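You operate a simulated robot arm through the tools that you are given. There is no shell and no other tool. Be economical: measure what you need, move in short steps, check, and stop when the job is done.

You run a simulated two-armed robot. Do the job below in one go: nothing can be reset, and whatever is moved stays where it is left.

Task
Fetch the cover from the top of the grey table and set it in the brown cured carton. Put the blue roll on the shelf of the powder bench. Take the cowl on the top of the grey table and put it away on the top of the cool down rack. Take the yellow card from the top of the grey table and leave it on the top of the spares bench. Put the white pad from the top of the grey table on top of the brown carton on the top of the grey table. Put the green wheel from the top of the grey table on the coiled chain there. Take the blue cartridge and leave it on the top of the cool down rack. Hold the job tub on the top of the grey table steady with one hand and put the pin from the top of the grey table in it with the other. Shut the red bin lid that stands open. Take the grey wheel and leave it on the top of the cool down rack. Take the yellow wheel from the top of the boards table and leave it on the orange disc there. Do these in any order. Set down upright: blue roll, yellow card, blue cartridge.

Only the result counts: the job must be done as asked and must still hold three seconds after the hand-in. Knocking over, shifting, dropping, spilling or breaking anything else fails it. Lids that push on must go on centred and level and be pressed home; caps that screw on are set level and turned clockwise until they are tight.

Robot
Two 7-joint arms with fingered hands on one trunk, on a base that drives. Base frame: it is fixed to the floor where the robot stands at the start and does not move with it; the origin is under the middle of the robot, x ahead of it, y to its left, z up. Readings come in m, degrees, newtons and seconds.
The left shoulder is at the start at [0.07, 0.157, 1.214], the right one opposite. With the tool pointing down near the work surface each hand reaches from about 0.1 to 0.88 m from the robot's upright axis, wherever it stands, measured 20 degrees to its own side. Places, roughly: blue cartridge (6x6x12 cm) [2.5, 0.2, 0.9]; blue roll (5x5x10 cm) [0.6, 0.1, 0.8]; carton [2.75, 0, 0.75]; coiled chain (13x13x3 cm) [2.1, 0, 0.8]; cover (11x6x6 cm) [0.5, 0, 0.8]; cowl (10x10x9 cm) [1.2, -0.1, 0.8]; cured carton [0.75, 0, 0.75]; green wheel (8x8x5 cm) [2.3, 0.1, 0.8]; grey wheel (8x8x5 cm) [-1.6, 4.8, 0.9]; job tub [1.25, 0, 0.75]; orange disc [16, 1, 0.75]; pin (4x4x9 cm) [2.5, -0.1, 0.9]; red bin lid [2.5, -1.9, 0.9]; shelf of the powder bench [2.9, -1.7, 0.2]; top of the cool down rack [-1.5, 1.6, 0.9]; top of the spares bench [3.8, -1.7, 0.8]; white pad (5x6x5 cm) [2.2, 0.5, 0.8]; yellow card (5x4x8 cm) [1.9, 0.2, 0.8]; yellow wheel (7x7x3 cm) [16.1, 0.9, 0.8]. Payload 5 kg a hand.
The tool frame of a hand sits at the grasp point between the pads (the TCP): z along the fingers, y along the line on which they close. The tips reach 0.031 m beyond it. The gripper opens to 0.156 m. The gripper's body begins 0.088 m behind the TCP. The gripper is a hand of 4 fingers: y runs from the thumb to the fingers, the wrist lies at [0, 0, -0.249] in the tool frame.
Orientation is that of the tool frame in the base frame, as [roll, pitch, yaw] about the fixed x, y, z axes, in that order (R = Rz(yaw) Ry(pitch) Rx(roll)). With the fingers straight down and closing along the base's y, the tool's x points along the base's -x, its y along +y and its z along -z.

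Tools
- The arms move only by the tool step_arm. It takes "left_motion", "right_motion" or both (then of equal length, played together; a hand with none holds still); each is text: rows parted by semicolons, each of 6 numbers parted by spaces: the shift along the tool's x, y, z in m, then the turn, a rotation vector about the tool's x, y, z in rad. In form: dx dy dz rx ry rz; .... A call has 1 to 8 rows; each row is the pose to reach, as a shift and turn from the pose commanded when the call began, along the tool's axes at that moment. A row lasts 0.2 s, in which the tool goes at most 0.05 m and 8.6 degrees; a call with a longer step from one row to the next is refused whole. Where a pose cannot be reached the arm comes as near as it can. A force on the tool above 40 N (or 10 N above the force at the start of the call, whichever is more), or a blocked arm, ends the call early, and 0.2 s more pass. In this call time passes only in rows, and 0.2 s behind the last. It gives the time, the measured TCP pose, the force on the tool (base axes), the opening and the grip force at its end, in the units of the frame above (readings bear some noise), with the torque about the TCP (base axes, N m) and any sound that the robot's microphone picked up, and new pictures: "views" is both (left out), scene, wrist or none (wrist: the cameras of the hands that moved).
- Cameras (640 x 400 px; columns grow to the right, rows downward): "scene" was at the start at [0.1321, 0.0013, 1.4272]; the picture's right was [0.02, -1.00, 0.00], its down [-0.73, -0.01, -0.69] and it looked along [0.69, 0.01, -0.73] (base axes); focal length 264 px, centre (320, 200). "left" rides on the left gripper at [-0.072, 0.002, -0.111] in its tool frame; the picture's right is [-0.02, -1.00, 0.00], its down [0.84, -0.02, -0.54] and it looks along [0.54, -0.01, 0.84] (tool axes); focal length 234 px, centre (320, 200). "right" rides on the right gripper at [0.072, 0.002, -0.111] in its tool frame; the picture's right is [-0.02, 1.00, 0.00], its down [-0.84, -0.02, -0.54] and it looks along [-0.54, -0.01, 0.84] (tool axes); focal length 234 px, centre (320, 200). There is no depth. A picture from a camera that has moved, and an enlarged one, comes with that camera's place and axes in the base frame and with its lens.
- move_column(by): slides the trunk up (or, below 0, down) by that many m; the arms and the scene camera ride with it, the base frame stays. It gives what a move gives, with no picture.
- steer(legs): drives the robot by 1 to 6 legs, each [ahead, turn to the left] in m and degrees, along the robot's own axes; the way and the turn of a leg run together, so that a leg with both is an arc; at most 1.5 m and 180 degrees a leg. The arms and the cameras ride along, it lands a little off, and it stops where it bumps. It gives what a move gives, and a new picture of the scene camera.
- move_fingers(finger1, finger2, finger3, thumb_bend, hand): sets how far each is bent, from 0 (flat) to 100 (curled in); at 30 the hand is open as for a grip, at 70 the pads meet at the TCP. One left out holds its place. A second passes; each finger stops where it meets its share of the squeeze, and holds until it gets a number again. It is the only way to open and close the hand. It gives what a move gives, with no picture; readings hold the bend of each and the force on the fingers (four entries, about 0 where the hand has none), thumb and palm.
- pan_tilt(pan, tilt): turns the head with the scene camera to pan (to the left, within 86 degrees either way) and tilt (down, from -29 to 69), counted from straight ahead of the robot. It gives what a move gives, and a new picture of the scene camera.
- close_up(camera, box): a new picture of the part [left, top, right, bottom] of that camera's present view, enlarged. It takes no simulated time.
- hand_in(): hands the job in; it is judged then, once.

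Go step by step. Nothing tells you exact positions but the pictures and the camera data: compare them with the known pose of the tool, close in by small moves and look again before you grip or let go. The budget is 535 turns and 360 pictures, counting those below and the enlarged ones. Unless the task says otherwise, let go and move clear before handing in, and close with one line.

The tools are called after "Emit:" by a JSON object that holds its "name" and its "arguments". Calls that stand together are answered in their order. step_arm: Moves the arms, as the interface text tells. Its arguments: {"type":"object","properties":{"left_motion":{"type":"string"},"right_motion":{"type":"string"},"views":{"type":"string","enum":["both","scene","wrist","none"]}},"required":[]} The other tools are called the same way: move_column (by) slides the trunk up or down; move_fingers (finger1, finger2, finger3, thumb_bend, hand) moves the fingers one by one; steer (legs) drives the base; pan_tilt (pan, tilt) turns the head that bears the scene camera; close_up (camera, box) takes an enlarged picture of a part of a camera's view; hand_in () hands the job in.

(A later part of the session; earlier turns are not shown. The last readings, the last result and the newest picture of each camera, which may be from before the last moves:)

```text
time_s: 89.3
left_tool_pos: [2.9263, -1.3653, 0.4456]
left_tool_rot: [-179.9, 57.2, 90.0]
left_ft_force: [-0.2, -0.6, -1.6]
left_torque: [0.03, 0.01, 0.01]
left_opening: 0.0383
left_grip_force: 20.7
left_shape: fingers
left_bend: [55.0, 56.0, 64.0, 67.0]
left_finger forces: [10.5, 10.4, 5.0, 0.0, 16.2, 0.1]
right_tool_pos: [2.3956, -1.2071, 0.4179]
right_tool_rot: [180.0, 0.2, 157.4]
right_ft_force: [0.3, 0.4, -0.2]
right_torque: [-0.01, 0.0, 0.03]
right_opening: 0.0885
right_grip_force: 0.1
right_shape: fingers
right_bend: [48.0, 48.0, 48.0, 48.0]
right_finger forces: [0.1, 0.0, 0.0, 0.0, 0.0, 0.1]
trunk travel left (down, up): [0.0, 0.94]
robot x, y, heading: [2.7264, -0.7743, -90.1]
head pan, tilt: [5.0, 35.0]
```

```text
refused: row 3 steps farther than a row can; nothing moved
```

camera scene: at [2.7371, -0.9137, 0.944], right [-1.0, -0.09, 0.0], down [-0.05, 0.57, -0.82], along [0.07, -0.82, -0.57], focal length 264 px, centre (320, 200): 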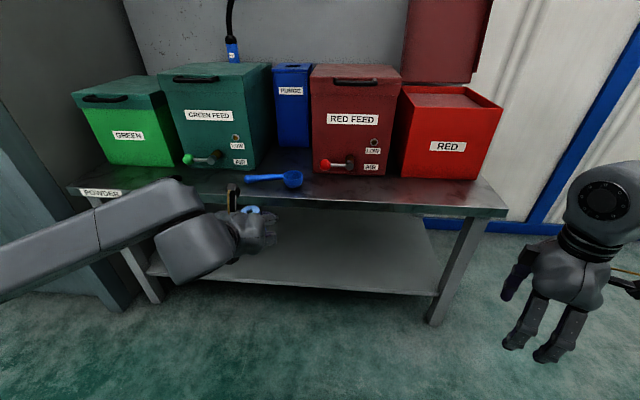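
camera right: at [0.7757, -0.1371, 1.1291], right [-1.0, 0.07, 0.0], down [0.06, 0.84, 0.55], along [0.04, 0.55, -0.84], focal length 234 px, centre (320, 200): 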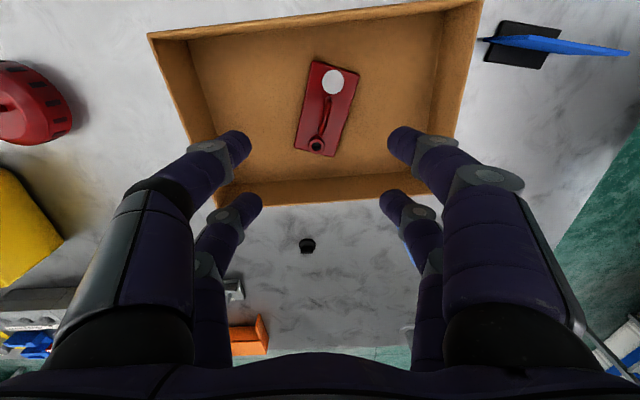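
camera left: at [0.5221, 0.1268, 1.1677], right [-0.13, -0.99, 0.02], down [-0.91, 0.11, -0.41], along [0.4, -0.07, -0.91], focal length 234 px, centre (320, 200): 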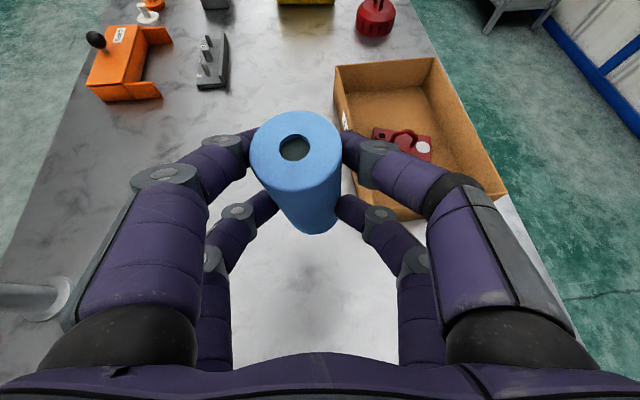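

Emit:
{"name": "step_arm", "arguments": {"left_motion": "0.04 0 0.026 0 0 0; 0.08 0 0.052 0 0 0; 0.1206 0 0.078 0 0 0; 0.098 0 0.114 0 0 0; 0.0746 0 0.15 0 0 0; 0.051 0 0.186 0 0 0", "views": "both"}}

```text
time_s: 90.7
left_tool_pos: [2.9269, -1.4945, 0.3015]
left_tool_rot: [-179.9, 57.1, 89.9]
left_ft_force: [0.6, -0.2, -1.9]
left_torque: [0.11, 0.03, -0.04]
left_opening: 0.0385
left_grip_force: 21.1
left_shape: fingers
left_bend: [55.0, 56.0, 64.0, 67.0]
left_finger forces: [10.5, 10.5, 5.1, 0.1, 16.2, 0.1]
left hand out of reach, approached as far as the arm can: row 3
right_tool_pos: [2.3963, -1.2062, 0.4165]
right_tool_rot: [179.9, 0.3, 157.4]
right_ft_force: [0.0, 0.3, 1.1]
right_torque: [-0.03, 0.0, -0.02]
right_opening: 0.0889
right_grip_force: 0.1
right_shape: fingers
right_bend: [48.0, 48.0, 48.0, 48.0]
right_finger forces: [0.0, 0.1, 0.0, 0.1, 0.0, 0.0]
trunk travel left (down, up): [0.0, 0.94]
robot x, y, heading: [2.732, -0.7768, -89.9]
head pan, tilt: [5.0, 35.0]
camera scene: at [2.737, -0.9136, 0.8441], right [-1.0, -0.09, 0.0], down [-0.05, 0.57, -0.82], along [0.07, -0.82, -0.57], focal length 264 px, centre (320, 200)
camera left: at [2.928, -1.4408, 0.4233], right [-1.0, -0.01, 0.02], down [-0.02, 0.91, -0.41], along [-0.01, -0.41, -0.91], focal length 234 px, centre (320, 200)
```

scene: 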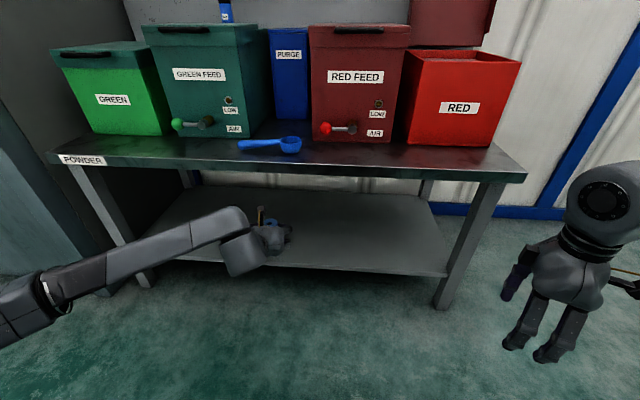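
left: 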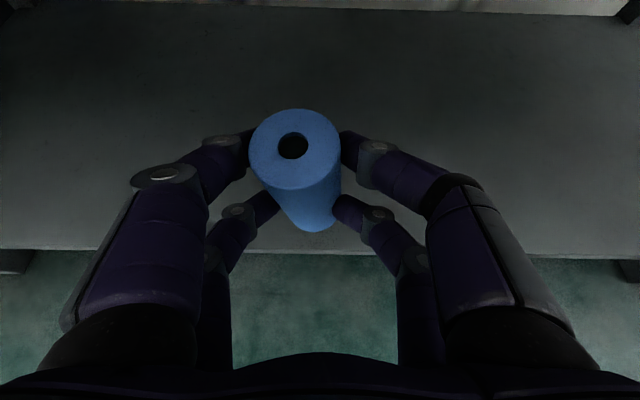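

Emit:
{"name": "step_arm", "arguments": {"left_motion": "-0.016 0 0.025 -0.033 0 0.051; -0.0325 0 0.0504 -0.066 0 0.1027", "views": "wrist"}}

```text
time_s: 91.3
left_tool_pos: [2.9273, -1.5546, 0.3013]
left_tool_rot: [167.2, 56.5, 79.3]
left_ft_force: [0.1, 0.0, -1.9]
left_torque: [-0.01, 0.0, -0.01]
left_opening: 0.0386
left_grip_force: 21.3
left_shape: fingers
left_bend: [55.0, 56.0, 64.0, 67.0]
left_finger forces: [10.5, 10.2, 5.2, 0.1, 16.3, 0.0]
right_tool_pos: [2.3947, -1.2079, 0.4158]
right_tool_rot: [179.9, 0.2, 157.4]
right_ft_force: [-0.6, 1.0, 0.9]
right_torque: [0.01, 0.0, 0.02]
right_opening: 0.0884
right_grip_force: 0.0
right_shape: fingers
right_bend: [48.0, 48.0, 48.0, 48.0]
right_finger forces: [0.0, 0.0, 0.0, 0.0, 0.0, 0.0]
trunk travel left (down, up): [0.0, 0.94]
robot x, y, heading: [2.7267, -0.7741, -90.2]
head pan, tilt: [5.0, 35.0]
camera left: at [2.913, -1.5006, 0.4225], right [-0.99, -0.01, -0.1], down [0.03, 0.91, -0.41], along [0.1, -0.41, -0.91], focal length 234 px, centre (320, 200)
```

left: 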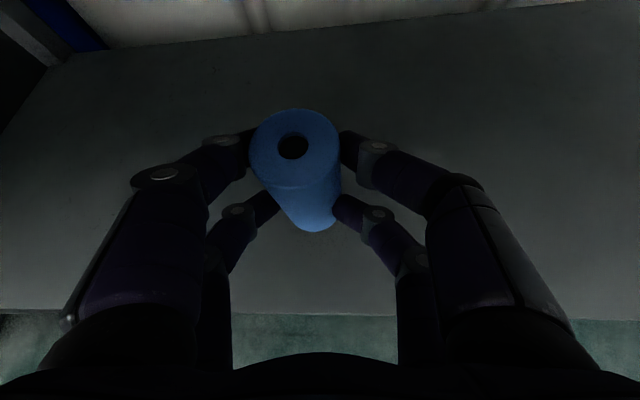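

The roll is now vertical. I lower it gently onto the shelf.

Emit:
{"name": "step_arm", "arguments": {"left_motion": "0.0058 -0.0009 0.0038 0 0 0; 0.0117 -0.0017 0.0075 0 0 0; 0.0142 -0.0021 0.0091 0 0 0", "views": "none"}}

```text
time_s: 92.1
left_tool_pos: [2.9267, -1.5543, 0.2851]
left_tool_rot: [167.2, 56.5, 79.4]
left_ft_force: [-0.6, 0.3, -1.9]
left_torque: [0.02, 0.01, 0.03]
left_opening: 0.0381
left_grip_force: 20.9
left_shape: fingers
left_bend: [55.0, 56.0, 64.0, 67.0]
left_finger forces: [10.6, 10.3, 5.2, 0.1, 16.1, 0.1]
right_tool_pos: [2.3961, -1.2077, 0.4158]
right_tool_rot: [179.9, 0.2, 157.4]
right_ft_force: [0.6, 0.2, 0.0]
right_torque: [0.03, 0.01, 0.0]
right_opening: 0.0887
right_grip_force: 0.1
right_shape: fingers
right_bend: [48.0, 48.0, 48.0, 48.0]
right_finger forces: [0.0, 0.0, 0.0, 0.0, 0.0, 0.0]
trunk travel left (down, up): [0.0, 0.94]
robot x, y, heading: [2.7253, -0.7776, -90.0]
head pan, tilt: [5.0, 35.0]
```

Emit:
{"name": "step_arm", "arguments": {"left_motion": "0.0033 -0.0005 0.0022 0 0 0; 0.005 -0.0007 0.0032 0 0 0", "views": "none"}}

```text
time_s: 92.7
left_tool_pos: [2.9274, -1.5543, 0.2786]
left_tool_rot: [167.2, 56.6, 79.3]
left_ft_force: [0.2, 0.3, -1.4]
left_torque: [0.04, 0.03, -0.01]
left_opening: 0.0383
left_grip_force: 20.7
left_shape: fingers
left_bend: [55.0, 56.0, 64.0, 67.0]
left_finger forces: [10.5, 10.2, 5.2, 0.0, 16.2, 0.0]
right_tool_pos: [2.3956, -1.2066, 0.4159]
right_tool_rot: [179.9, 0.3, 157.4]
right_ft_force: [-0.3, -0.1, 0.4]
right_torque: [0.05, 0.01, -0.01]
right_opening: 0.0887
right_grip_force: 0.1
right_shape: fingers
right_bend: [48.0, 48.0, 48.0, 48.0]
right_finger forces: [0.1, 0.0, 0.0, 0.0, 0.0, 0.1]
trunk travel left (down, up): [0.0, 0.94]
robot x, y, heading: [2.7282, -0.7762, -89.9]
head pan, tilt: [5.0, 35.0]
```

Emit:
{"name": "step_arm", "arguments": {"left_motion": "0.0033 -0.0005 0.0022 0 0 0; 0.0066 -0.001 0.0044 0 0 0; 0.0083 -0.0012 0.0054 0 0 0", "views": "wrist"}}

```text
time_s: 93.5
left_tool_pos: [2.9283, -1.5543, 0.2687]
left_tool_rot: [167.3, 56.4, 79.4]
left_ft_force: [0.4, 0.4, -1.1]
left_torque: [0.02, -0.01, 0.02]
left_opening: 0.0382
left_grip_force: 20.7
left_shape: fingers
left_bend: [55.0, 56.0, 64.0, 67.0]
left_finger forces: [10.4, 10.2, 5.2, 0.0, 16.3, 0.1]
right_tool_pos: [2.3952, -1.2058, 0.4167]
right_tool_rot: [179.9, 0.2, 157.5]
right_ft_force: [-0.1, -0.1, -0.3]
right_torque: [-0.01, 0.02, 0.01]
right_opening: 0.0885
right_grip_force: 0.1
right_shape: fingers
right_bend: [48.0, 48.0, 48.0, 48.0]
right_finger forces: [0.1, 0.0, 0.0, 0.1, 0.0, 0.0]
trunk travel left (down, up): [0.0, 0.94]
robot x, y, heading: [2.7262, -0.7774, -90.0]
head pan, tilt: [5.0, 35.0]
camera left: at [2.9133, -1.5002, 0.3896], right [-0.99, -0.01, -0.1], down [0.03, 0.91, -0.41], along [0.1, -0.41, -0.91], focal length 234 px, centre (320, 200)
```

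left: 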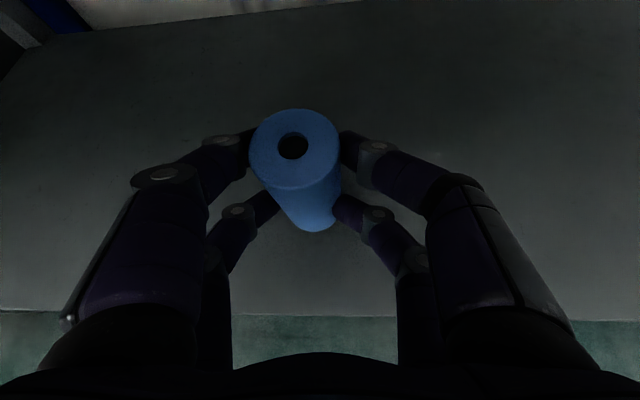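

Emit:
{"name": "step_arm", "arguments": {"left_motion": "0.0025 -0.0004 0.0016 0 0 0; 0.005 -0.0007 0.0032 0 0 0; 0.0067 -0.001 0.0043 0 0 0", "views": "none"}}

```text
time_s: 94.3
left_tool_pos: [2.9274, -1.553, 0.2602]
left_tool_rot: [167.2, 56.5, 79.4]
left_ft_force: [-0.1, -0.3, -0.5]
left_torque: [0.05, 0.03, -0.04]
left_opening: 0.0383
left_grip_force: 21.1
left_shape: fingers
left_bend: [55.0, 56.0, 64.0, 67.0]
left_finger forces: [10.4, 10.3, 5.2, 0.0, 16.1, 0.0]
right_tool_pos: [2.3962, -1.2066, 0.4165]
right_tool_rot: [179.8, 0.2, 157.3]
right_ft_force: [0.1, -0.5, -0.9]
right_torque: [0.03, 0.0, 0.0]
right_opening: 0.0886
right_grip_force: 0.1
right_shape: fingers
right_bend: [48.0, 48.0, 48.0, 48.0]
right_finger forces: [0.0, 0.0, 0.0, 0.0, 0.1, 0.1]
trunk travel left (down, up): [0.0, 0.94]
robot x, y, heading: [2.73, -0.7748, -89.8]
head pan, tilt: [5.0, 35.0]
```

Emit:
{"name": "step_arm", "arguments": {"left_motion": "0.0025 -0.0004 0.0016 0 0 0; 0.005 -0.0007 0.0032 0 0 0; 0.0067 -0.001 0.0043 0 0 0", "views": "none"}}

Emit:
{"name": "close_up", "arguments": {"camera": "scene", "box": [200, 170, 360, 290]}}

```text
time_s: 95.1
left_tool_pos: [2.9271, -1.5538, 0.2547]
left_tool_rot: [167.2, 56.7, 79.3]
left_ft_force: [-0.2, -0.4, 5.2]
left_torque: [-0.04, -0.08, -0.02]
left_opening: 0.0383
left_grip_force: 22.6
left_shape: fingers
left_bend: [55.0, 55.0, 64.0, 67.0]
left_finger forces: [11.6, 11.3, 6.5, 0.0, 16.2, 0.1]
right_tool_pos: [2.3963, -1.2067, 0.4167]
right_tool_rot: [-179.9, 0.2, 157.5]
right_ft_force: [-0.4, 0.3, 0.0]
right_torque: [-0.03, 0.0, 0.02]
right_opening: 0.0887
right_grip_force: 0.0
right_shape: fingers
right_bend: [48.0, 48.0, 48.0, 48.0]
right_finger forces: [0.0, 0.0, 0.1, 0.0, 0.0, 0.0]
trunk travel left (down, up): [0.0, 0.94]
robot x, y, heading: [2.7278, -0.772, -90.0]
head pan, tilt: [5.0, 35.0]
```

```text
3.33 times, centred on (280, 230) of scene
camera zoom: at [2.7369, -0.9132, 0.8443], right [-1.0, -0.09, 0.0], down [-0.05, 0.57, -0.82], along [0.07, -0.82, -0.57], focal length 881 px, centre (453, 100)
```

zoom: 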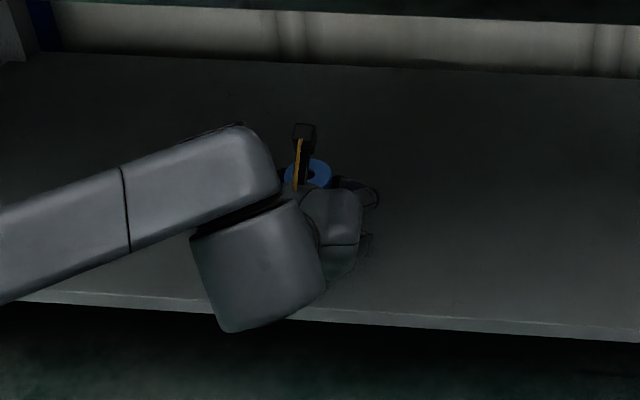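

Contact felt on the shelf. I release and back straight out.

Emit:
{"name": "move_fingers", "arguments": {"hand": "left", "finger1": 46, "finger2": 46, "finger3": 46, "thumb_bend": 46}}

Emit:
{"name": "step_arm", "arguments": {"left_motion": "-0.005 0 -0.035 0 0 0; -0.006 0 -0.08 0 0 0; -0.008 0 -0.125 0 0 0", "views": "both"}}

```text
time_s: 96.1
left_tool_pos: [2.9268, -1.5536, 0.2524]
left_tool_rot: [167.2, 56.5, 79.4]
left_ft_force: [-0.5, -0.8, 0.1]
left_torque: [-0.01, -0.04, -0.03]
left_opening: 0.0961
left_grip_force: 0.1
left_shape: fingers
left_bend: [46.0, 46.0, 46.0, 46.0]
left_finger forces: [0.0, 0.0, 0.1, 0.0, 0.0, 0.1]
right_tool_pos: [2.3958, -1.2066, 0.4161]
right_tool_rot: [179.9, 0.2, 157.3]
right_ft_force: [0.1, 0.0, -0.1]
right_torque: [0.0, 0.04, -0.02]
right_opening: 0.0887
right_grip_force: 0.0
right_shape: fingers
right_bend: [48.0, 48.0, 48.0, 48.0]
right_finger forces: [0.1, 0.1, 0.1, 0.1, 0.0, 0.1]
trunk travel left (down, up): [0.0, 0.94]
robot x, y, heading: [2.7302, -0.7734, -89.9]
head pan, tilt: [5.0, 35.0]
```

```text
time_s: 96.9
left_tool_pos: [2.9195, -1.4541, 0.3278]
left_tool_rot: [167.3, 56.4, 79.3]
left_ft_force: [0.5, 0.4, 0.4]
left_torque: [-0.02, 0.0, 0.03]
left_opening: 0.0963
left_grip_force: 0.0
left_shape: fingers
left_bend: [46.0, 46.0, 46.0, 46.0]
left_finger forces: [0.0, 0.0, 0.1, 0.1, 0.0, 0.1]
right_tool_pos: [2.3954, -1.2072, 0.4173]
right_tool_rot: [180.0, 0.2, 157.4]
right_ft_force: [-0.9, -0.4, 0.2]
right_torque: [0.0, 0.0, -0.01]
right_opening: 0.0888
right_grip_force: 0.1
right_shape: fingers
right_bend: [48.0, 48.0, 48.0, 48.0]
right_finger forces: [0.0, 0.0, 0.1, 0.1, 0.0, 0.0]
trunk travel left (down, up): [0.0, 0.94]
robot x, y, heading: [2.7264, -0.7767, -90.1]
head pan, tilt: [5.0, 35.0]
camera scene: at [2.737, -0.9138, 0.844], right [-1.0, -0.09, 0.0], down [-0.05, 0.57, -0.82], along [0.07, -0.82, -0.57], focal length 264 px, centre (320, 200)
camera left: at [2.9046, -1.4002, 0.4479], right [-0.99, -0.01, -0.1], down [0.03, 0.91, -0.41], along [0.1, -0.41, -0.91], focal length 234 px, centre (320, 200)
```

scene: 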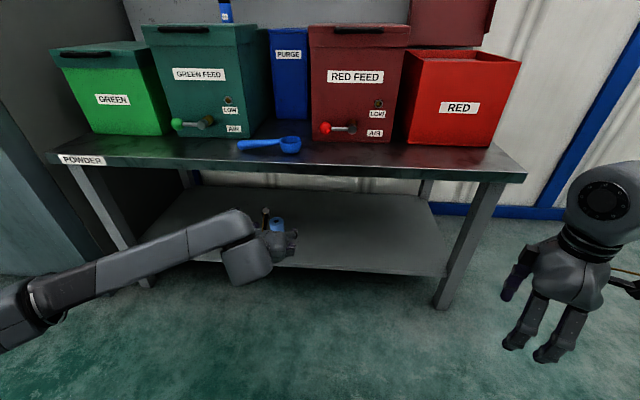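
left: 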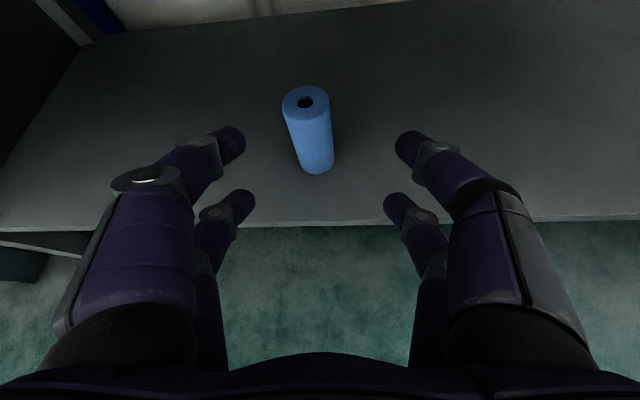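

The roll stands upright on the shelf. Next the red bin lid: I pull the left hand clear, raise the trunk and take a closer look.

Emit:
{"name": "step_arm", "arguments": {"left_motion": "0.0217 0 -0.0336 0 0 0; 0.0434 0 -0.0672 0 0 0", "views": "none"}}

Emit:
{"name": "move_column", "arguments": {"by": 0.4}}

Emit:
{"name": "move_column", "arguments": {"by": 0.3}}

Emit:
{"name": "pan_tilt", "arguments": {"pan": -15, "tilt": 35}}

Emit:
{"name": "close_up", "arguments": {"camera": "scene", "box": [220, 80, 420, 220]}}

```text
time_s: 97.5
left_tool_pos: [2.9179, -1.374, 0.3266]
left_tool_rot: [167.3, 56.4, 79.3]
left_ft_force: [-0.5, -0.7, -0.1]
left_torque: [-0.04, 0.0, -0.01]
left_opening: 0.0964
left_grip_force: 0.0
left_shape: fingers
left_bend: [46.0, 46.0, 46.0, 46.0]
left_finger forces: [0.0, 0.0, 0.0, 0.1, 0.1, 0.0]
right_tool_pos: [2.3939, -1.2064, 0.4157]
right_tool_rot: [179.9, 0.2, 157.3]
right_ft_force: [-0.1, 0.5, 0.3]
right_torque: [0.02, -0.03, 0.02]
right_opening: 0.0886
right_grip_force: 0.0
right_shape: fingers
right_bend: [48.0, 48.0, 48.0, 48.0]
right_finger forces: [0.0, 0.0, 0.1, 0.0, 0.0, 0.1]
trunk travel left (down, up): [0.0, 0.94]
robot x, y, heading: [2.7277, -0.7737, -90.0]
head pan, tilt: [5.0, 35.0]
```

```text
time_s: 101.4
left_tool_pos: [2.9176, -1.3744, 0.7273]
left_tool_rot: [167.2, 56.5, 79.4]
left_ft_force: [0.0, -0.8, -0.8]
left_torque: [0.04, 0.03, 0.01]
left_opening: 0.0964
left_grip_force: 0.1
left_shape: fingers
left_bend: [46.0, 46.0, 46.0, 46.0]
left_finger forces: [0.0, 0.0, 0.0, 0.1, 0.0, 0.0]
right_tool_pos: [2.3959, -1.2079, 0.8151]
right_tool_rot: [179.8, 0.2, 157.4]
right_ft_force: [-0.4, 0.7, 0.6]
right_torque: [-0.01, 0.0, 0.01]
right_opening: 0.0885
right_grip_force: 0.0
right_shape: fingers
right_bend: [48.0, 48.0, 48.0, 48.0]
right_finger forces: [0.1, 0.0, 0.0, 0.1, 0.0, 0.1]
trunk travel left (down, up): [-0.4, 0.54]
robot x, y, heading: [2.7294, -0.7746, -90.1]
head pan, tilt: [5.0, 35.0]
```

```text
time_s: 104.4
left_tool_pos: [2.9178, -1.3743, 1.0268]
left_tool_rot: [167.2, 56.4, 79.5]
left_ft_force: [-0.3, -0.1, -0.1]
left_torque: [-0.02, -0.01, -0.01]
left_opening: 0.0966
left_grip_force: 0.0
left_shape: fingers
left_bend: [46.0, 46.0, 46.0, 46.0]
left_finger forces: [0.0, 0.0, 0.1, 0.0, 0.0, 0.0]
right_tool_pos: [2.3966, -1.2069, 1.1168]
right_tool_rot: [180.0, 0.2, 157.4]
right_ft_force: [0.2, 0.2, 0.3]
right_torque: [0.0, -0.04, 0.05]
right_opening: 0.0886
right_grip_force: 0.2
right_shape: fingers
right_bend: [48.0, 48.0, 48.0, 48.0]
right_finger forces: [0.1, 0.1, 0.0, 0.0, 0.1, 0.0]
trunk travel left (down, up): [-0.7, 0.24]
robot x, y, heading: [2.7261, -0.772, -89.8]
head pan, tilt: [5.0, 35.0]
```

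```text
time_s: 105.2
left_tool_pos: [2.9181, -1.374, 1.0273]
left_tool_rot: [167.2, 56.5, 79.4]
left_ft_force: [-0.3, -0.6, 0.6]
left_torque: [0.0, 0.02, 0.04]
left_opening: 0.0966
left_grip_force: 0.1
left_shape: fingers
left_bend: [46.0, 46.0, 46.0, 46.0]
left_finger forces: [0.0, 0.1, 0.0, 0.1, 0.0, 0.0]
right_tool_pos: [2.396, -1.2064, 1.1166]
right_tool_rot: [179.8, 0.2, 157.4]
right_ft_force: [0.0, -0.5, -0.2]
right_torque: [0.0, -0.02, -0.03]
right_opening: 0.0886
right_grip_force: 0.1
right_shape: fingers
right_bend: [48.0, 48.0, 48.0, 48.0]
right_finger forces: [0.1, 0.0, 0.0, 0.0, 0.0, 0.1]
trunk travel left (down, up): [-0.7, 0.24]
robot x, y, heading: [2.7269, -0.7757, -89.9]
head pan, tilt: [-15.0, 35.0]
camera scene: at [2.7067, -0.911, 1.5441], right [-0.97, 0.26, 0.0], down [0.15, 0.55, -0.82], along [-0.21, -0.79, -0.57], focal length 264 px, centre (320, 200)
```

scene: 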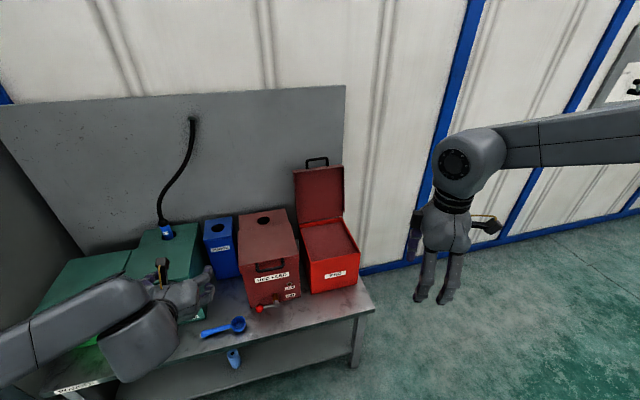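

```text
2.86 times, centred on (320, 150) of scene
camera zoom: at [2.7067, -0.911, 1.5441], right [-0.97, 0.26, 0.0], down [0.15, 0.55, -0.82], along [-0.21, -0.79, -0.57], focal length 755 px, centre (320, 343)
```

zoom: 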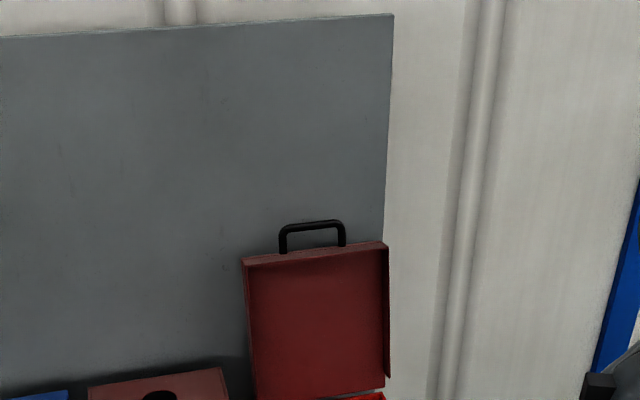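

I'll draw the left hand back and up so I can drive closer; the lid's handle bar is at about [2.46, -1.885, 1.055].

Emit:
{"name": "step_arm", "arguments": {"left_motion": "-0.003 0.003 -0.042 0 0 0; -0.006 0.006 -0.084 0 0 0; -0.009 0.009 -0.126 0 0 0; -0.012 0.012 -0.168 0 0 0; -0.015 0.015 -0.21 0 0 0; -0.0167 0.018 -0.2487 0 0 0", "views": "none"}}

Emit:
{"name": "steer", "arguments": {"legs": [[0.28, 0]]}}

```text
time_s: 106.6
left_tool_pos: [2.9166, -1.3244, 1.0655]
left_tool_rot: [167.1, 56.6, 79.5]
left_ft_force: [0.0, -0.1, 0.1]
left_torque: [-0.02, 0.02, -0.01]
left_opening: 0.0964
left_grip_force: 0.1
left_shape: fingers
left_bend: [46.0, 46.0, 46.0, 46.0]
left_finger forces: [0.0, 0.0, 0.0, 0.0, 0.0, 0.1]
left hand out of reach, approached as far as the arm can: row 2, 3, 4, 5, 6
right_tool_pos: [2.3956, -1.2066, 1.1161]
right_tool_rot: [179.9, 0.2, 157.4]
right_ft_force: [0.8, -0.7, 0.9]
right_torque: [0.0, 0.01, 0.01]
right_opening: 0.0883
right_grip_force: 0.1
right_shape: fingers
right_bend: [48.0, 48.0, 48.0, 48.0]
right_finger forces: [0.1, 0.0, 0.0, 0.1, 0.1, 0.1]
trunk travel left (down, up): [-0.7, 0.24]
robot x, y, heading: [2.7278, -0.777, -89.9]
head pan, tilt: [-15.0, 35.0]
```

```text
time_s: 108.5
left_tool_pos: [2.9139, -1.6057, 1.0652]
left_tool_rot: [167.1, 56.4, 79.0]
left_ft_force: [1.0, 0.4, -0.2]
left_torque: [-0.02, -0.03, -0.02]
left_opening: 0.0965
left_grip_force: 0.1
left_shape: fingers
left_bend: [46.0, 46.0, 46.0, 46.0]
left_finger forces: [0.0, 0.1, 0.1, 0.0, 0.1, 0.1]
right_tool_pos: [2.3927, -1.4852, 1.1175]
right_tool_rot: [-179.9, 0.2, 157.1]
right_ft_force: [-0.7, 0.1, 0.1]
right_torque: [-0.01, 0.03, -0.01]
right_opening: 0.0886
right_grip_force: 0.0
right_shape: fingers
right_bend: [48.0, 48.0, 48.0, 48.0]
right_finger forces: [0.0, 0.1, 0.1, 0.0, 0.1, 0.0]
trunk travel left (down, up): [-0.7, 0.24]
robot x, y, heading: [2.7297, -1.0594, -90.4]
head pan, tilt: [-15.0, 35.0]
camera scene: at [2.705, -1.1909, 1.5442], right [-0.96, 0.26, 0.0], down [0.15, 0.55, -0.82], along [-0.22, -0.79, -0.57], focal length 264 px, centre (320, 200)
```

scene: 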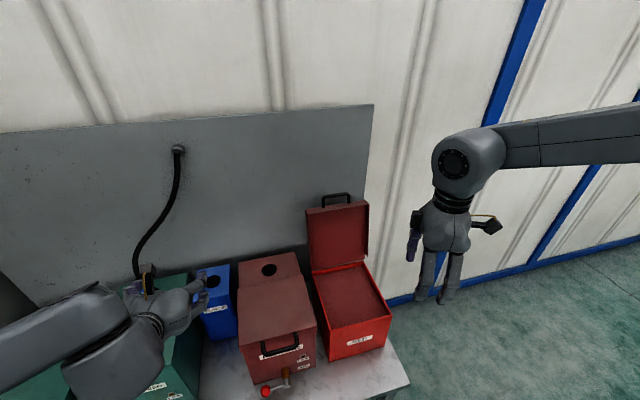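

Triangulating gives the handle bar at [2.47, -1.838, 1.08], lid leaning back from a hinge near y -1.78. I bring the right hand above it, closing along y.

Emit:
{"name": "step_arm", "arguments": {"right_motion": "-0.026 -0.037 -0.0104 0 0 -0.05; -0.052 -0.074 -0.0208 0 0 -0.1; -0.078 -0.111 -0.031 0 0 -0.15; -0.104 -0.1475 -0.0415 0 0 -0.2; -0.13 -0.184 -0.052 0 0 -0.25; -0.156 -0.221 -0.062 0 0 -0.3; -0.182 -0.258 -0.0726 0 0 -0.35; -0.208 -0.295 -0.083 0 0 -0.4"}}

```text
time_s: 110.3
left_tool_pos: [2.9145, -1.6071, 1.0647]
left_tool_rot: [167.3, 56.5, 78.9]
left_ft_force: [0.9, 0.2, -0.2]
left_torque: [-0.02, 0.04, 0.0]
left_opening: 0.0965
left_grip_force: 0.1
left_shape: fingers
left_bend: [46.0, 46.0, 46.0, 46.0]
left_finger forces: [0.0, 0.1, 0.0, 0.1, 0.1, 0.1]
right_tool_pos: [2.4597, -1.8164, 1.197]
right_tool_rot: [-180.0, 0.1, 180.0]
right_ft_force: [-0.1, -0.5, -0.6]
right_torque: [-0.01, -0.01, 0.01]
right_opening: 0.0884
right_grip_force: 0.2
right_shape: fingers
right_bend: [48.0, 48.0, 48.0, 48.0]
right_finger forces: [0.0, 0.0, 0.0, 0.0, 0.0, 0.0]
right hand out of reach, approached as far as the arm can: row 8
trunk travel left (down, up): [-0.7, 0.24]
robot x, y, heading: [2.7255, -1.0571, -90.3]
head pan, tilt: [-15.0, 35.0]
camera scene: at [2.7051, -1.1932, 1.544], right [-0.96, 0.27, 0.0], down [0.15, 0.55, -0.82], along [-0.22, -0.79, -0.57], focal length 264 px, centre (320, 200)
camera right: at [2.3875, -1.8136, 1.3077], right [0.03, 1.0, 0.0], down [0.84, -0.02, 0.55], along [0.55, -0.01, -0.84], focal length 234 px, centre (320, 200)
```

scene: 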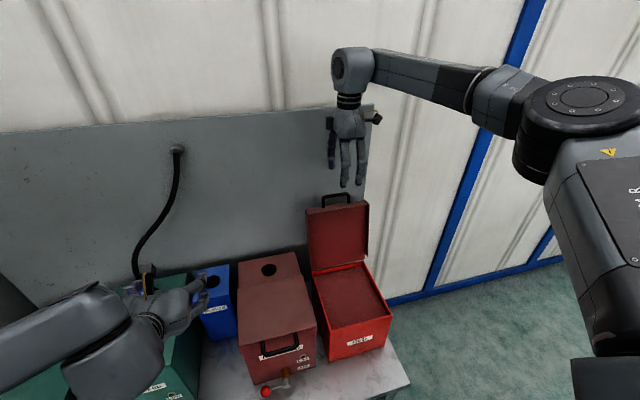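
right: 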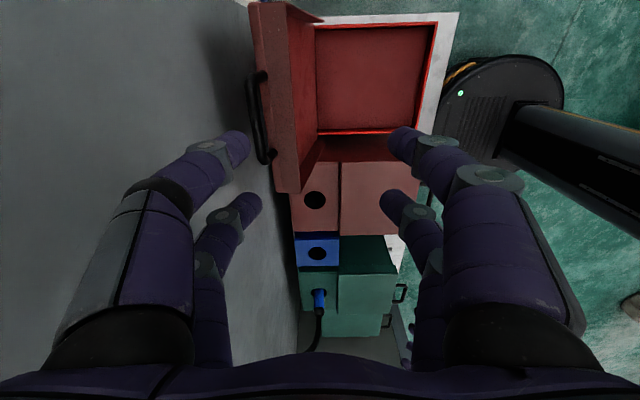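

Emit:
{"name": "steer", "arguments": {"legs": [[0.055, 0]]}}

Emit:
{"name": "close_up", "arguments": {"camera": "right", "box": [160, 0, 480, 200]}}

```text
time_s: 111.5
left_tool_pos: [2.9141, -1.6656, 1.0638]
left_tool_rot: [167.2, 56.3, 78.9]
left_ft_force: [0.4, -0.6, -0.6]
left_torque: [0.0, 0.02, 0.01]
left_opening: 0.0965
left_grip_force: 0.0
left_shape: fingers
left_bend: [46.0, 46.0, 46.0, 46.0]
left_finger forces: [0.1, 0.0, 0.0, 0.1, 0.0, 0.0]
right_tool_pos: [2.4614, -1.872, 1.1958]
right_tool_rot: [179.2, 0.4, -179.9]
right_ft_force: [0.8, -0.5, -0.6]
right_torque: [0.09, 0.02, -0.01]
right_opening: 0.0887
right_grip_force: 0.2
right_shape: fingers
right_bend: [48.0, 48.0, 48.0, 48.0]
right_finger forces: [0.0, 0.1, 0.0, 0.1, 0.1, 0.0]
trunk travel left (down, up): [-0.7, 0.24]
robot x, y, heading: [2.7238, -1.1132, -90.4]
head pan, tilt: [-15.0, 35.0]
stopped in leg 1: the force on the tool passed its limit at 51 N (the readings are from after the stop); the commanded pose is now the measured one
camera scene: at [2.7047, -1.2533, 1.5434], right [-0.96, 0.27, 0.0], down [0.15, 0.56, -0.82], along [-0.22, -0.79, -0.58], focal length 264 px, centre (320, 200)
```

scene: 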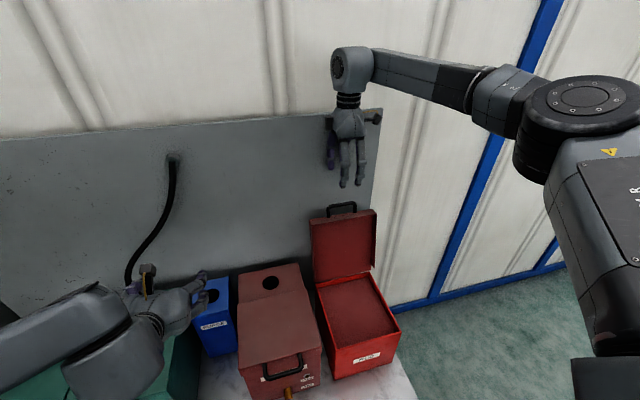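

```text
2.00 times, centred on (320, 100) of right
camera zoom: at [2.3893, -1.871, 1.306], right [0.02, 1.0, 0.01], down [0.84, -0.03, 0.55], along [0.55, 0.0, -0.84], focal length 468 px, centre (320, 400)
```

zoom: 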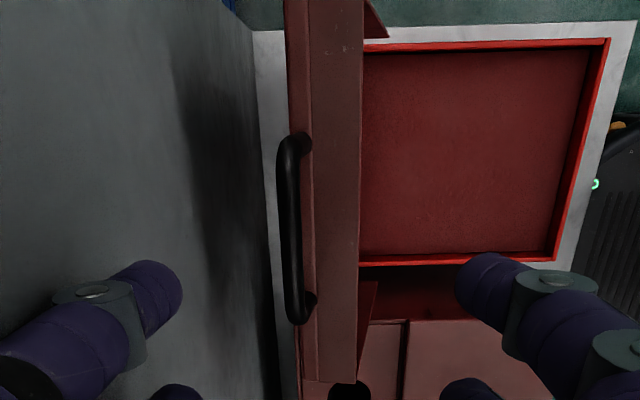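

The hand's body touched the backboard, so a straight-down grip won't fit. I'll back off and tilt the hand 40° so the wrist stays on my side of the board.

Emit:
{"name": "step_arm", "arguments": {"right_motion": "0 0.03 0 0.14 0 0; 0.005 0.05 0 0.28 0 0; 0.01 0.05 0.01 0.42 0 0; 0.015 0.05 0.02 0.56 0 0; 0.018 0.05 0.03 0.7 0 0"}}

```text
time_s: 112.7
left_tool_pos: [2.9132, -1.6621, 1.0647]
left_tool_rot: [167.1, 56.5, 78.8]
left_ft_force: [-0.6, -1.0, -0.4]
left_torque: [-0.01, 0.02, -0.02]
left_opening: 0.0967
left_grip_force: 0.0
left_shape: fingers
left_bend: [46.0, 46.0, 46.0, 46.0]
left_finger forces: [0.0, 0.0, 0.1, 0.0, 0.0, 0.0]
right_tool_pos: [2.443, -1.8184, 1.1693]
right_tool_rot: [-140.1, 0.3, -179.8]
right_ft_force: [-0.1, 0.9, -0.3]
right_torque: [0.01, -0.01, 0.01]
right_opening: 0.0888
right_grip_force: 0.1
right_shape: fingers
right_bend: [48.0, 48.0, 48.0, 48.0]
right_finger forces: [0.1, 0.1, 0.0, 0.0, 0.0, 0.0]
trunk travel left (down, up): [-0.7, 0.24]
robot x, y, heading: [2.7255, -1.1136, -90.6]
head pan, tilt: [-15.0, 35.0]
camera scene: at [2.7044, -1.2471, 1.5441], right [-0.96, 0.27, 0.0], down [0.15, 0.55, -0.82], along [-0.22, -0.79, -0.57], focal length 264 px, centre (320, 200)
camera right: at [2.3708, -1.7442, 1.2529], right [0.03, 0.77, -0.64], down [0.84, 0.33, 0.44], along [0.55, -0.55, -0.63], focal length 234 px, centre (320, 200)
```

scene: 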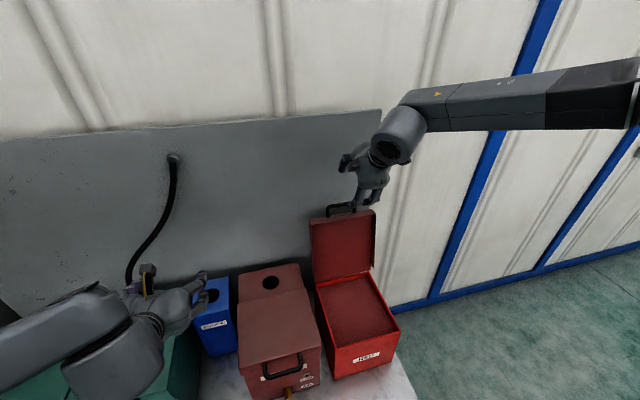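
right: 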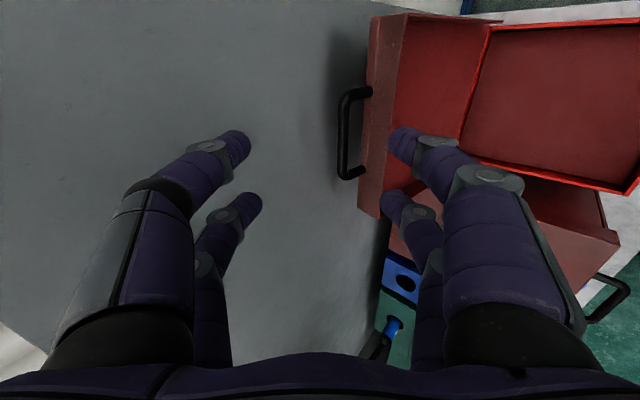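

Emit:
{"name": "move_fingers", "arguments": {"hand": "right", "finger1": 60, "finger2": 60, "finger3": 60, "thumb_bend": 60}}

Emit:
{"name": "step_arm", "arguments": {"right_motion": "-0.005 0.0114 0.02 0 0 0; -0.005 0.0114 0.05 0 0 0; -0.005 0.0114 0.075 0 0 0", "views": "wrist"}}

```text
time_s: 113.7
left_tool_pos: [2.9119, -1.6613, 1.0652]
left_tool_rot: [167.3, 56.5, 79.0]
left_ft_force: [0.2, 0.3, 0.0]
left_torque: [0.0, 0.03, 0.0]
left_opening: 0.0967
left_grip_force: 0.0
left_shape: fingers
left_bend: [46.0, 46.0, 46.0, 46.0]
left_finger forces: [0.1, 0.0, 0.0, 0.1, 0.0, 0.0]
right_tool_pos: [2.4431, -1.8166, 1.169]
right_tool_rot: [-140.4, 0.3, 180.0]
right_ft_force: [-0.2, 0.4, -0.3]
right_torque: [0.0, 0.05, -0.04]
right_opening: 0.0421
right_grip_force: 0.1
right_shape: fingers
right_bend: [60.0, 60.0, 60.0, 60.0]
right_finger forces: [0.1, 0.0, 0.1, 0.0, 0.1, 0.0]
trunk travel left (down, up): [-0.7, 0.24]
robot x, y, heading: [2.7295, -1.1137, -90.4]
head pan, tilt: [-15.0, 35.0]
```

```text
time_s: 114.5
left_tool_pos: [2.9136, -1.6635, 1.0648]
left_tool_rot: [167.2, 56.5, 79.0]
left_ft_force: [0.0, -0.5, -0.7]
left_torque: [-0.03, 0.01, 0.01]
left_opening: 0.0965
left_grip_force: 0.0
left_shape: fingers
left_bend: [46.0, 46.0, 46.0, 46.0]
left_finger forces: [0.0, 0.0, 0.0, 0.0, 0.0, 0.1]
right_tool_pos: [2.4473, -1.8587, 1.1041]
right_tool_rot: [-140.4, 0.3, -180.0]
right_ft_force: [-0.6, 0.1, 0.1]
right_torque: [0.05, 0.01, 0.01]
right_opening: 0.0419
right_grip_force: 0.1
right_shape: fingers
right_bend: [60.0, 60.0, 60.0, 60.0]
right_finger forces: [0.1, 0.0, 0.0, 0.0, 0.0, 0.0]
trunk travel left (down, up): [-0.7, 0.24]
robot x, y, heading: [2.7269, -1.1134, -90.4]
head pan, tilt: [-15.0, 35.0]
camera right: at [2.3767, -1.7843, 1.1871], right [0.03, 0.77, -0.64], down [0.84, 0.33, 0.44], along [0.55, -0.54, -0.64], focal length 234 px, centre (320, 200)
```

right: 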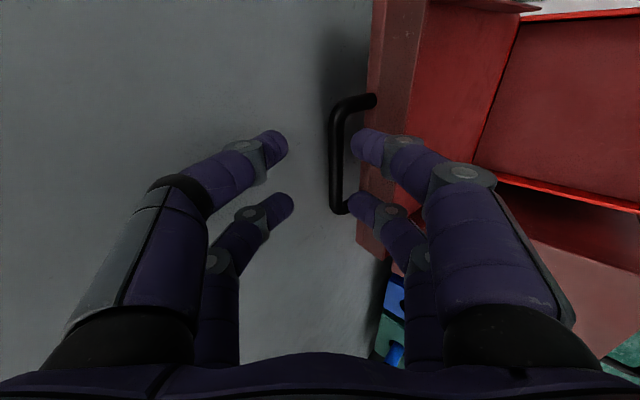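

Emit:
{"name": "step_arm", "arguments": {"right_motion": "-0.01 0 0.01 0 0 0; -0.01 0 0.028 0 0 0; -0.01 0 0.043 0 0 0", "views": "wrist"}}

```text
time_s: 115.2
left_tool_pos: [2.9129, -1.6625, 1.0653]
left_tool_rot: [167.2, 56.5, 78.9]
left_ft_force: [-0.7, 0.9, -0.7]
left_torque: [0.02, 0.0, 0.0]
left_opening: 0.0967
left_grip_force: 0.0
left_shape: fingers
left_bend: [46.0, 46.0, 46.0, 46.0]
left_finger forces: [0.0, 0.1, 0.1, 0.1, 0.0, 0.1]
right_tool_pos: [2.4582, -1.8848, 1.0707]
right_tool_rot: [-140.4, 0.3, -180.0]
right_ft_force: [-0.2, 1.2, -0.3]
right_torque: [0.02, 0.0, 0.0]
right_opening: 0.0419
right_grip_force: 0.1
right_shape: fingers
right_bend: [60.0, 60.0, 60.0, 60.0]
right_finger forces: [0.0, 0.0, 0.0, 0.0, 0.0, 0.0]
trunk travel left (down, up): [-0.7, 0.24]
robot x, y, heading: [2.7261, -1.113, -90.1]
head pan, tilt: [-15.0, 35.0]
camera right: at [2.3869, -1.811, 1.1541], right [0.03, 0.77, -0.64], down [0.84, 0.33, 0.44], along [0.55, -0.54, -0.63], focal length 234 px, centre (320, 200)
```

right: 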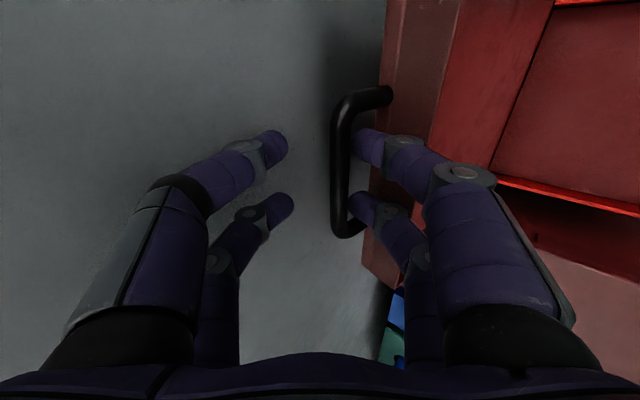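

The fingers now sit inside the handle. I'll close to a loose cage and draw the lid forward along its arc.

Emit:
{"name": "move_fingers", "arguments": {"hand": "right", "finger1": 66, "finger2": 66, "finger3": 66, "thumb_bend": 66}}

Emit:
{"name": "step_arm", "arguments": {"right_motion": "0 0.0311 -0.0356 0 0 0; 0 0.0667 -0.064 0 0 0; 0 0.1065 -0.0858 0 0 0"}}

```text
time_s: 116.2
left_tool_pos: [2.9128, -1.6622, 1.0643]
left_tool_rot: [167.1, 56.4, 79.1]
left_ft_force: [-0.7, -0.9, 0.1]
left_torque: [0.02, 0.0, 0.01]
left_opening: 0.0966
left_grip_force: 0.0
left_shape: fingers
left_bend: [46.0, 46.0, 46.0, 46.0]
left_finger forces: [0.0, 0.1, 0.1, 0.0, 0.1, 0.1]
right_tool_pos: [2.4592, -1.8847, 1.0705]
right_tool_rot: [-140.4, 0.3, -179.9]
right_ft_force: [1.4, 2.4, -8.5]
right_torque: [0.07, 0.0, 0.01]
right_opening: 0.0253
right_grip_force: 4.9
right_shape: fingers
right_bend: [63.0, 63.0, 66.0, 66.0]
right_finger forces: [4.3, 4.1, 0.1, 0.0, 0.1, 0.0]
trunk travel left (down, up): [-0.7, 0.24]
robot x, y, heading: [2.7242, -1.1129, -90.3]
head pan, tilt: [-15.0, 35.0]
```

```text
time_s: 117.0
left_tool_pos: [2.9113, -1.6644, 1.0637]
left_tool_rot: [167.1, 56.4, 78.9]
left_ft_force: [-0.8, 0.0, -1.0]
left_torque: [-0.02, 0.04, 0.04]
left_opening: 0.0964
left_grip_force: 0.1
left_shape: fingers
left_bend: [46.0, 46.0, 46.0, 46.0]
left_finger forces: [0.0, 0.0, 0.0, 0.0, 0.1, 0.1]
right_tool_pos: [2.4579, -1.7504, 1.0661]
right_tool_rot: [-140.5, 0.5, -179.9]
right_ft_force: [5.1, -8.0, -22.6]
right_torque: [-0.34, -0.16, -0.02]
right_opening: 0.0304
right_grip_force: 9.6
right_shape: fingers
right_bend: [61.0, 61.0, 66.0, 66.0]
right_finger forces: [9.8, 9.5, 0.0, 0.0, 0.0, 0.1]
trunk travel left (down, up): [-0.7, 0.24]
robot x, y, heading: [2.7278, -1.1136, -90.7]
head pan, tilt: [-15.0, 35.0]
camera scene: at [2.7019, -1.2505, 1.5435], right [-0.96, 0.26, 0.0], down [0.15, 0.56, -0.82], along [-0.22, -0.79, -0.58], focal length 264 px, centre (320, 200)
camera right: at [2.3858, -1.676, 1.1505], right [0.03, 0.77, -0.64], down [0.83, 0.33, 0.44], along [0.55, -0.54, -0.63], focal length 234 px, centre (320, 200)
```

scene: 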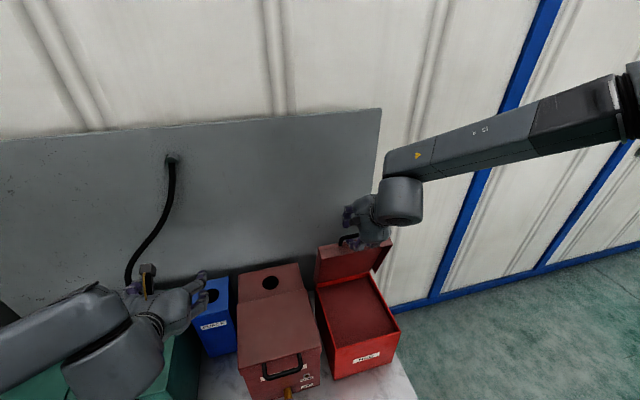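
right: 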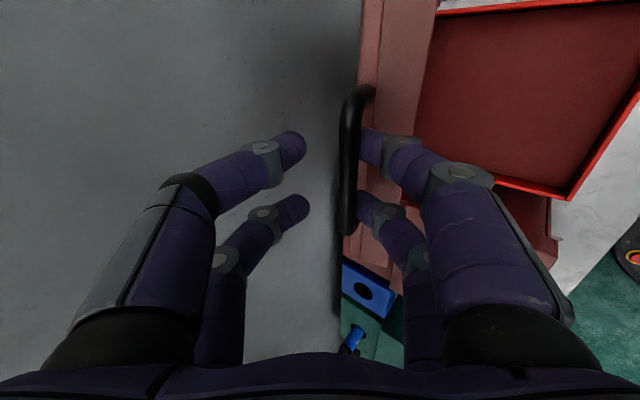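

Emit:
{"name": "step_arm", "arguments": {"right_motion": "0 0.0282 0.0026 0 0 0; 0 0.0508 -0.0053 0 0 0; 0 0.0958 -0.0121 0 0 0; 0 0.1413 -0.0111 0 0 0"}}

```text
time_s: 118.0
left_tool_pos: [2.9104, -1.6606, 1.0679]
left_tool_rot: [167.0, 56.6, 78.8]
left_ft_force: [-0.5, 0.0, 0.5]
left_torque: [-0.02, -0.01, 0.03]
left_opening: 0.0964
left_grip_force: 0.1
left_shape: fingers
left_bend: [46.0, 46.0, 46.0, 46.0]
left_finger forces: [0.1, 0.0, 0.0, 0.1, 0.1, 0.0]
right_tool_pos: [2.4589, -1.6309, 0.9884]
right_tool_rot: [-140.2, 0.4, 179.9]
right_ft_force: [1.1, 1.1, -1.3]
right_torque: [-0.02, -0.02, 0.01]
right_opening: 0.0197
right_grip_force: 0.5
right_shape: fingers
right_bend: [66.0, 66.0, 66.0, 66.0]
right_finger forces: [0.5, 0.4, 0.0, 0.0, 0.1, 0.0]
trunk travel left (down, up): [-0.7, 0.24]
robot x, y, heading: [2.7268, -1.1133, -90.4]
head pan, tilt: [-15.0, 35.0]
camera scene: at [2.7019, -1.245, 1.5444], right [-0.96, 0.27, 0.0], down [0.15, 0.55, -0.82], along [-0.22, -0.79, -0.57], focal length 264 px, centre (320, 200)
camera right: at [2.3858, -1.5565, 1.0725], right [0.03, 0.77, -0.64], down [0.83, 0.33, 0.44], along [0.55, -0.55, -0.63], focal length 234 px, centre (320, 200)
```

scene: 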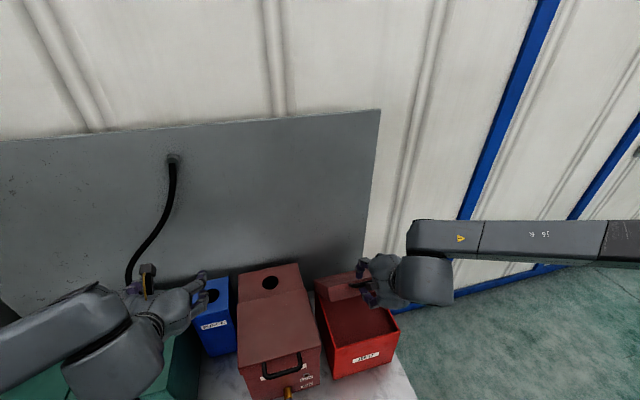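
right: 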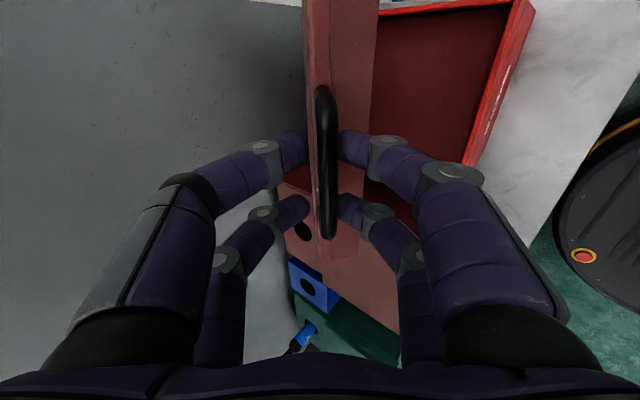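

Emit:
{"name": "step_arm", "arguments": {"right_motion": "0 0.0446 0.009 0 0 0; 0 0.087 0.0256 0 0 0; 0 0.1258 0.0492 0 0 0"}}

```text
time_s: 118.8
left_tool_pos: [2.9132, -1.6625, 1.0648]
left_tool_rot: [167.0, 56.5, 79.0]
left_ft_force: [0.0, 0.8, 0.1]
left_torque: [0.01, -0.01, -0.01]
left_opening: 0.0963
left_grip_force: 0.0
left_shape: fingers
left_bend: [46.0, 46.0, 46.0, 46.0]
left_finger forces: [0.0, 0.1, 0.0, 0.0, 0.0, 0.1]
right_tool_pos: [2.4601, -1.5656, 0.8711]
right_tool_rot: [-140.2, 0.3, -179.9]
right_ft_force: [0.7, 0.1, -1.0]
right_torque: [0.0, 0.0, -0.03]
right_opening: 0.0193
right_grip_force: 0.1
right_shape: fingers
right_bend: [66.0, 66.0, 66.0, 66.0]
right_finger forces: [0.5, 0.4, 0.1, 0.1, 0.1, 0.0]
trunk travel left (down, up): [-0.7, 0.24]
robot x, y, heading: [2.7283, -1.1121, -90.4]
head pan, tilt: [-15.0, 35.0]
camera scene: at [2.7045, -1.2474, 1.5442], right [-0.96, 0.27, 0.0], down [0.15, 0.55, -0.82], along [-0.22, -0.79, -0.57], focal length 264 px, centre (320, 200)
camera right: at [2.3885, -1.4921, 0.9557], right [0.03, 0.77, -0.64], down [0.84, 0.33, 0.44], along [0.55, -0.54, -0.63], focal length 234 px, centre (320, 200)
```

scene: 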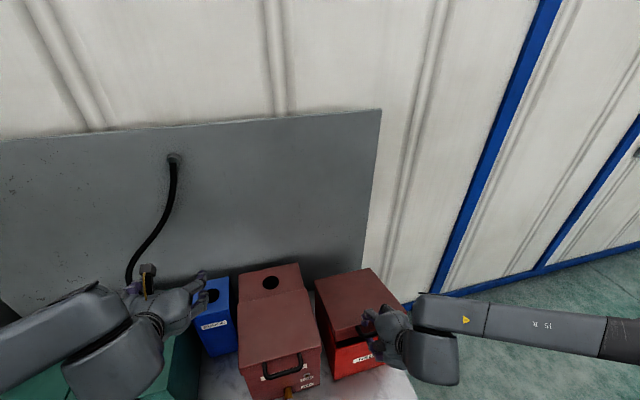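
right: 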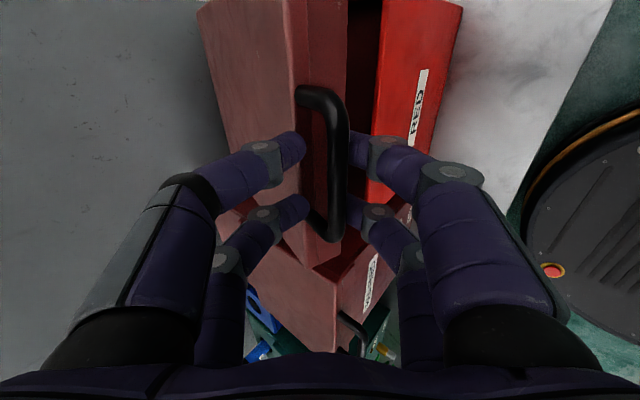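

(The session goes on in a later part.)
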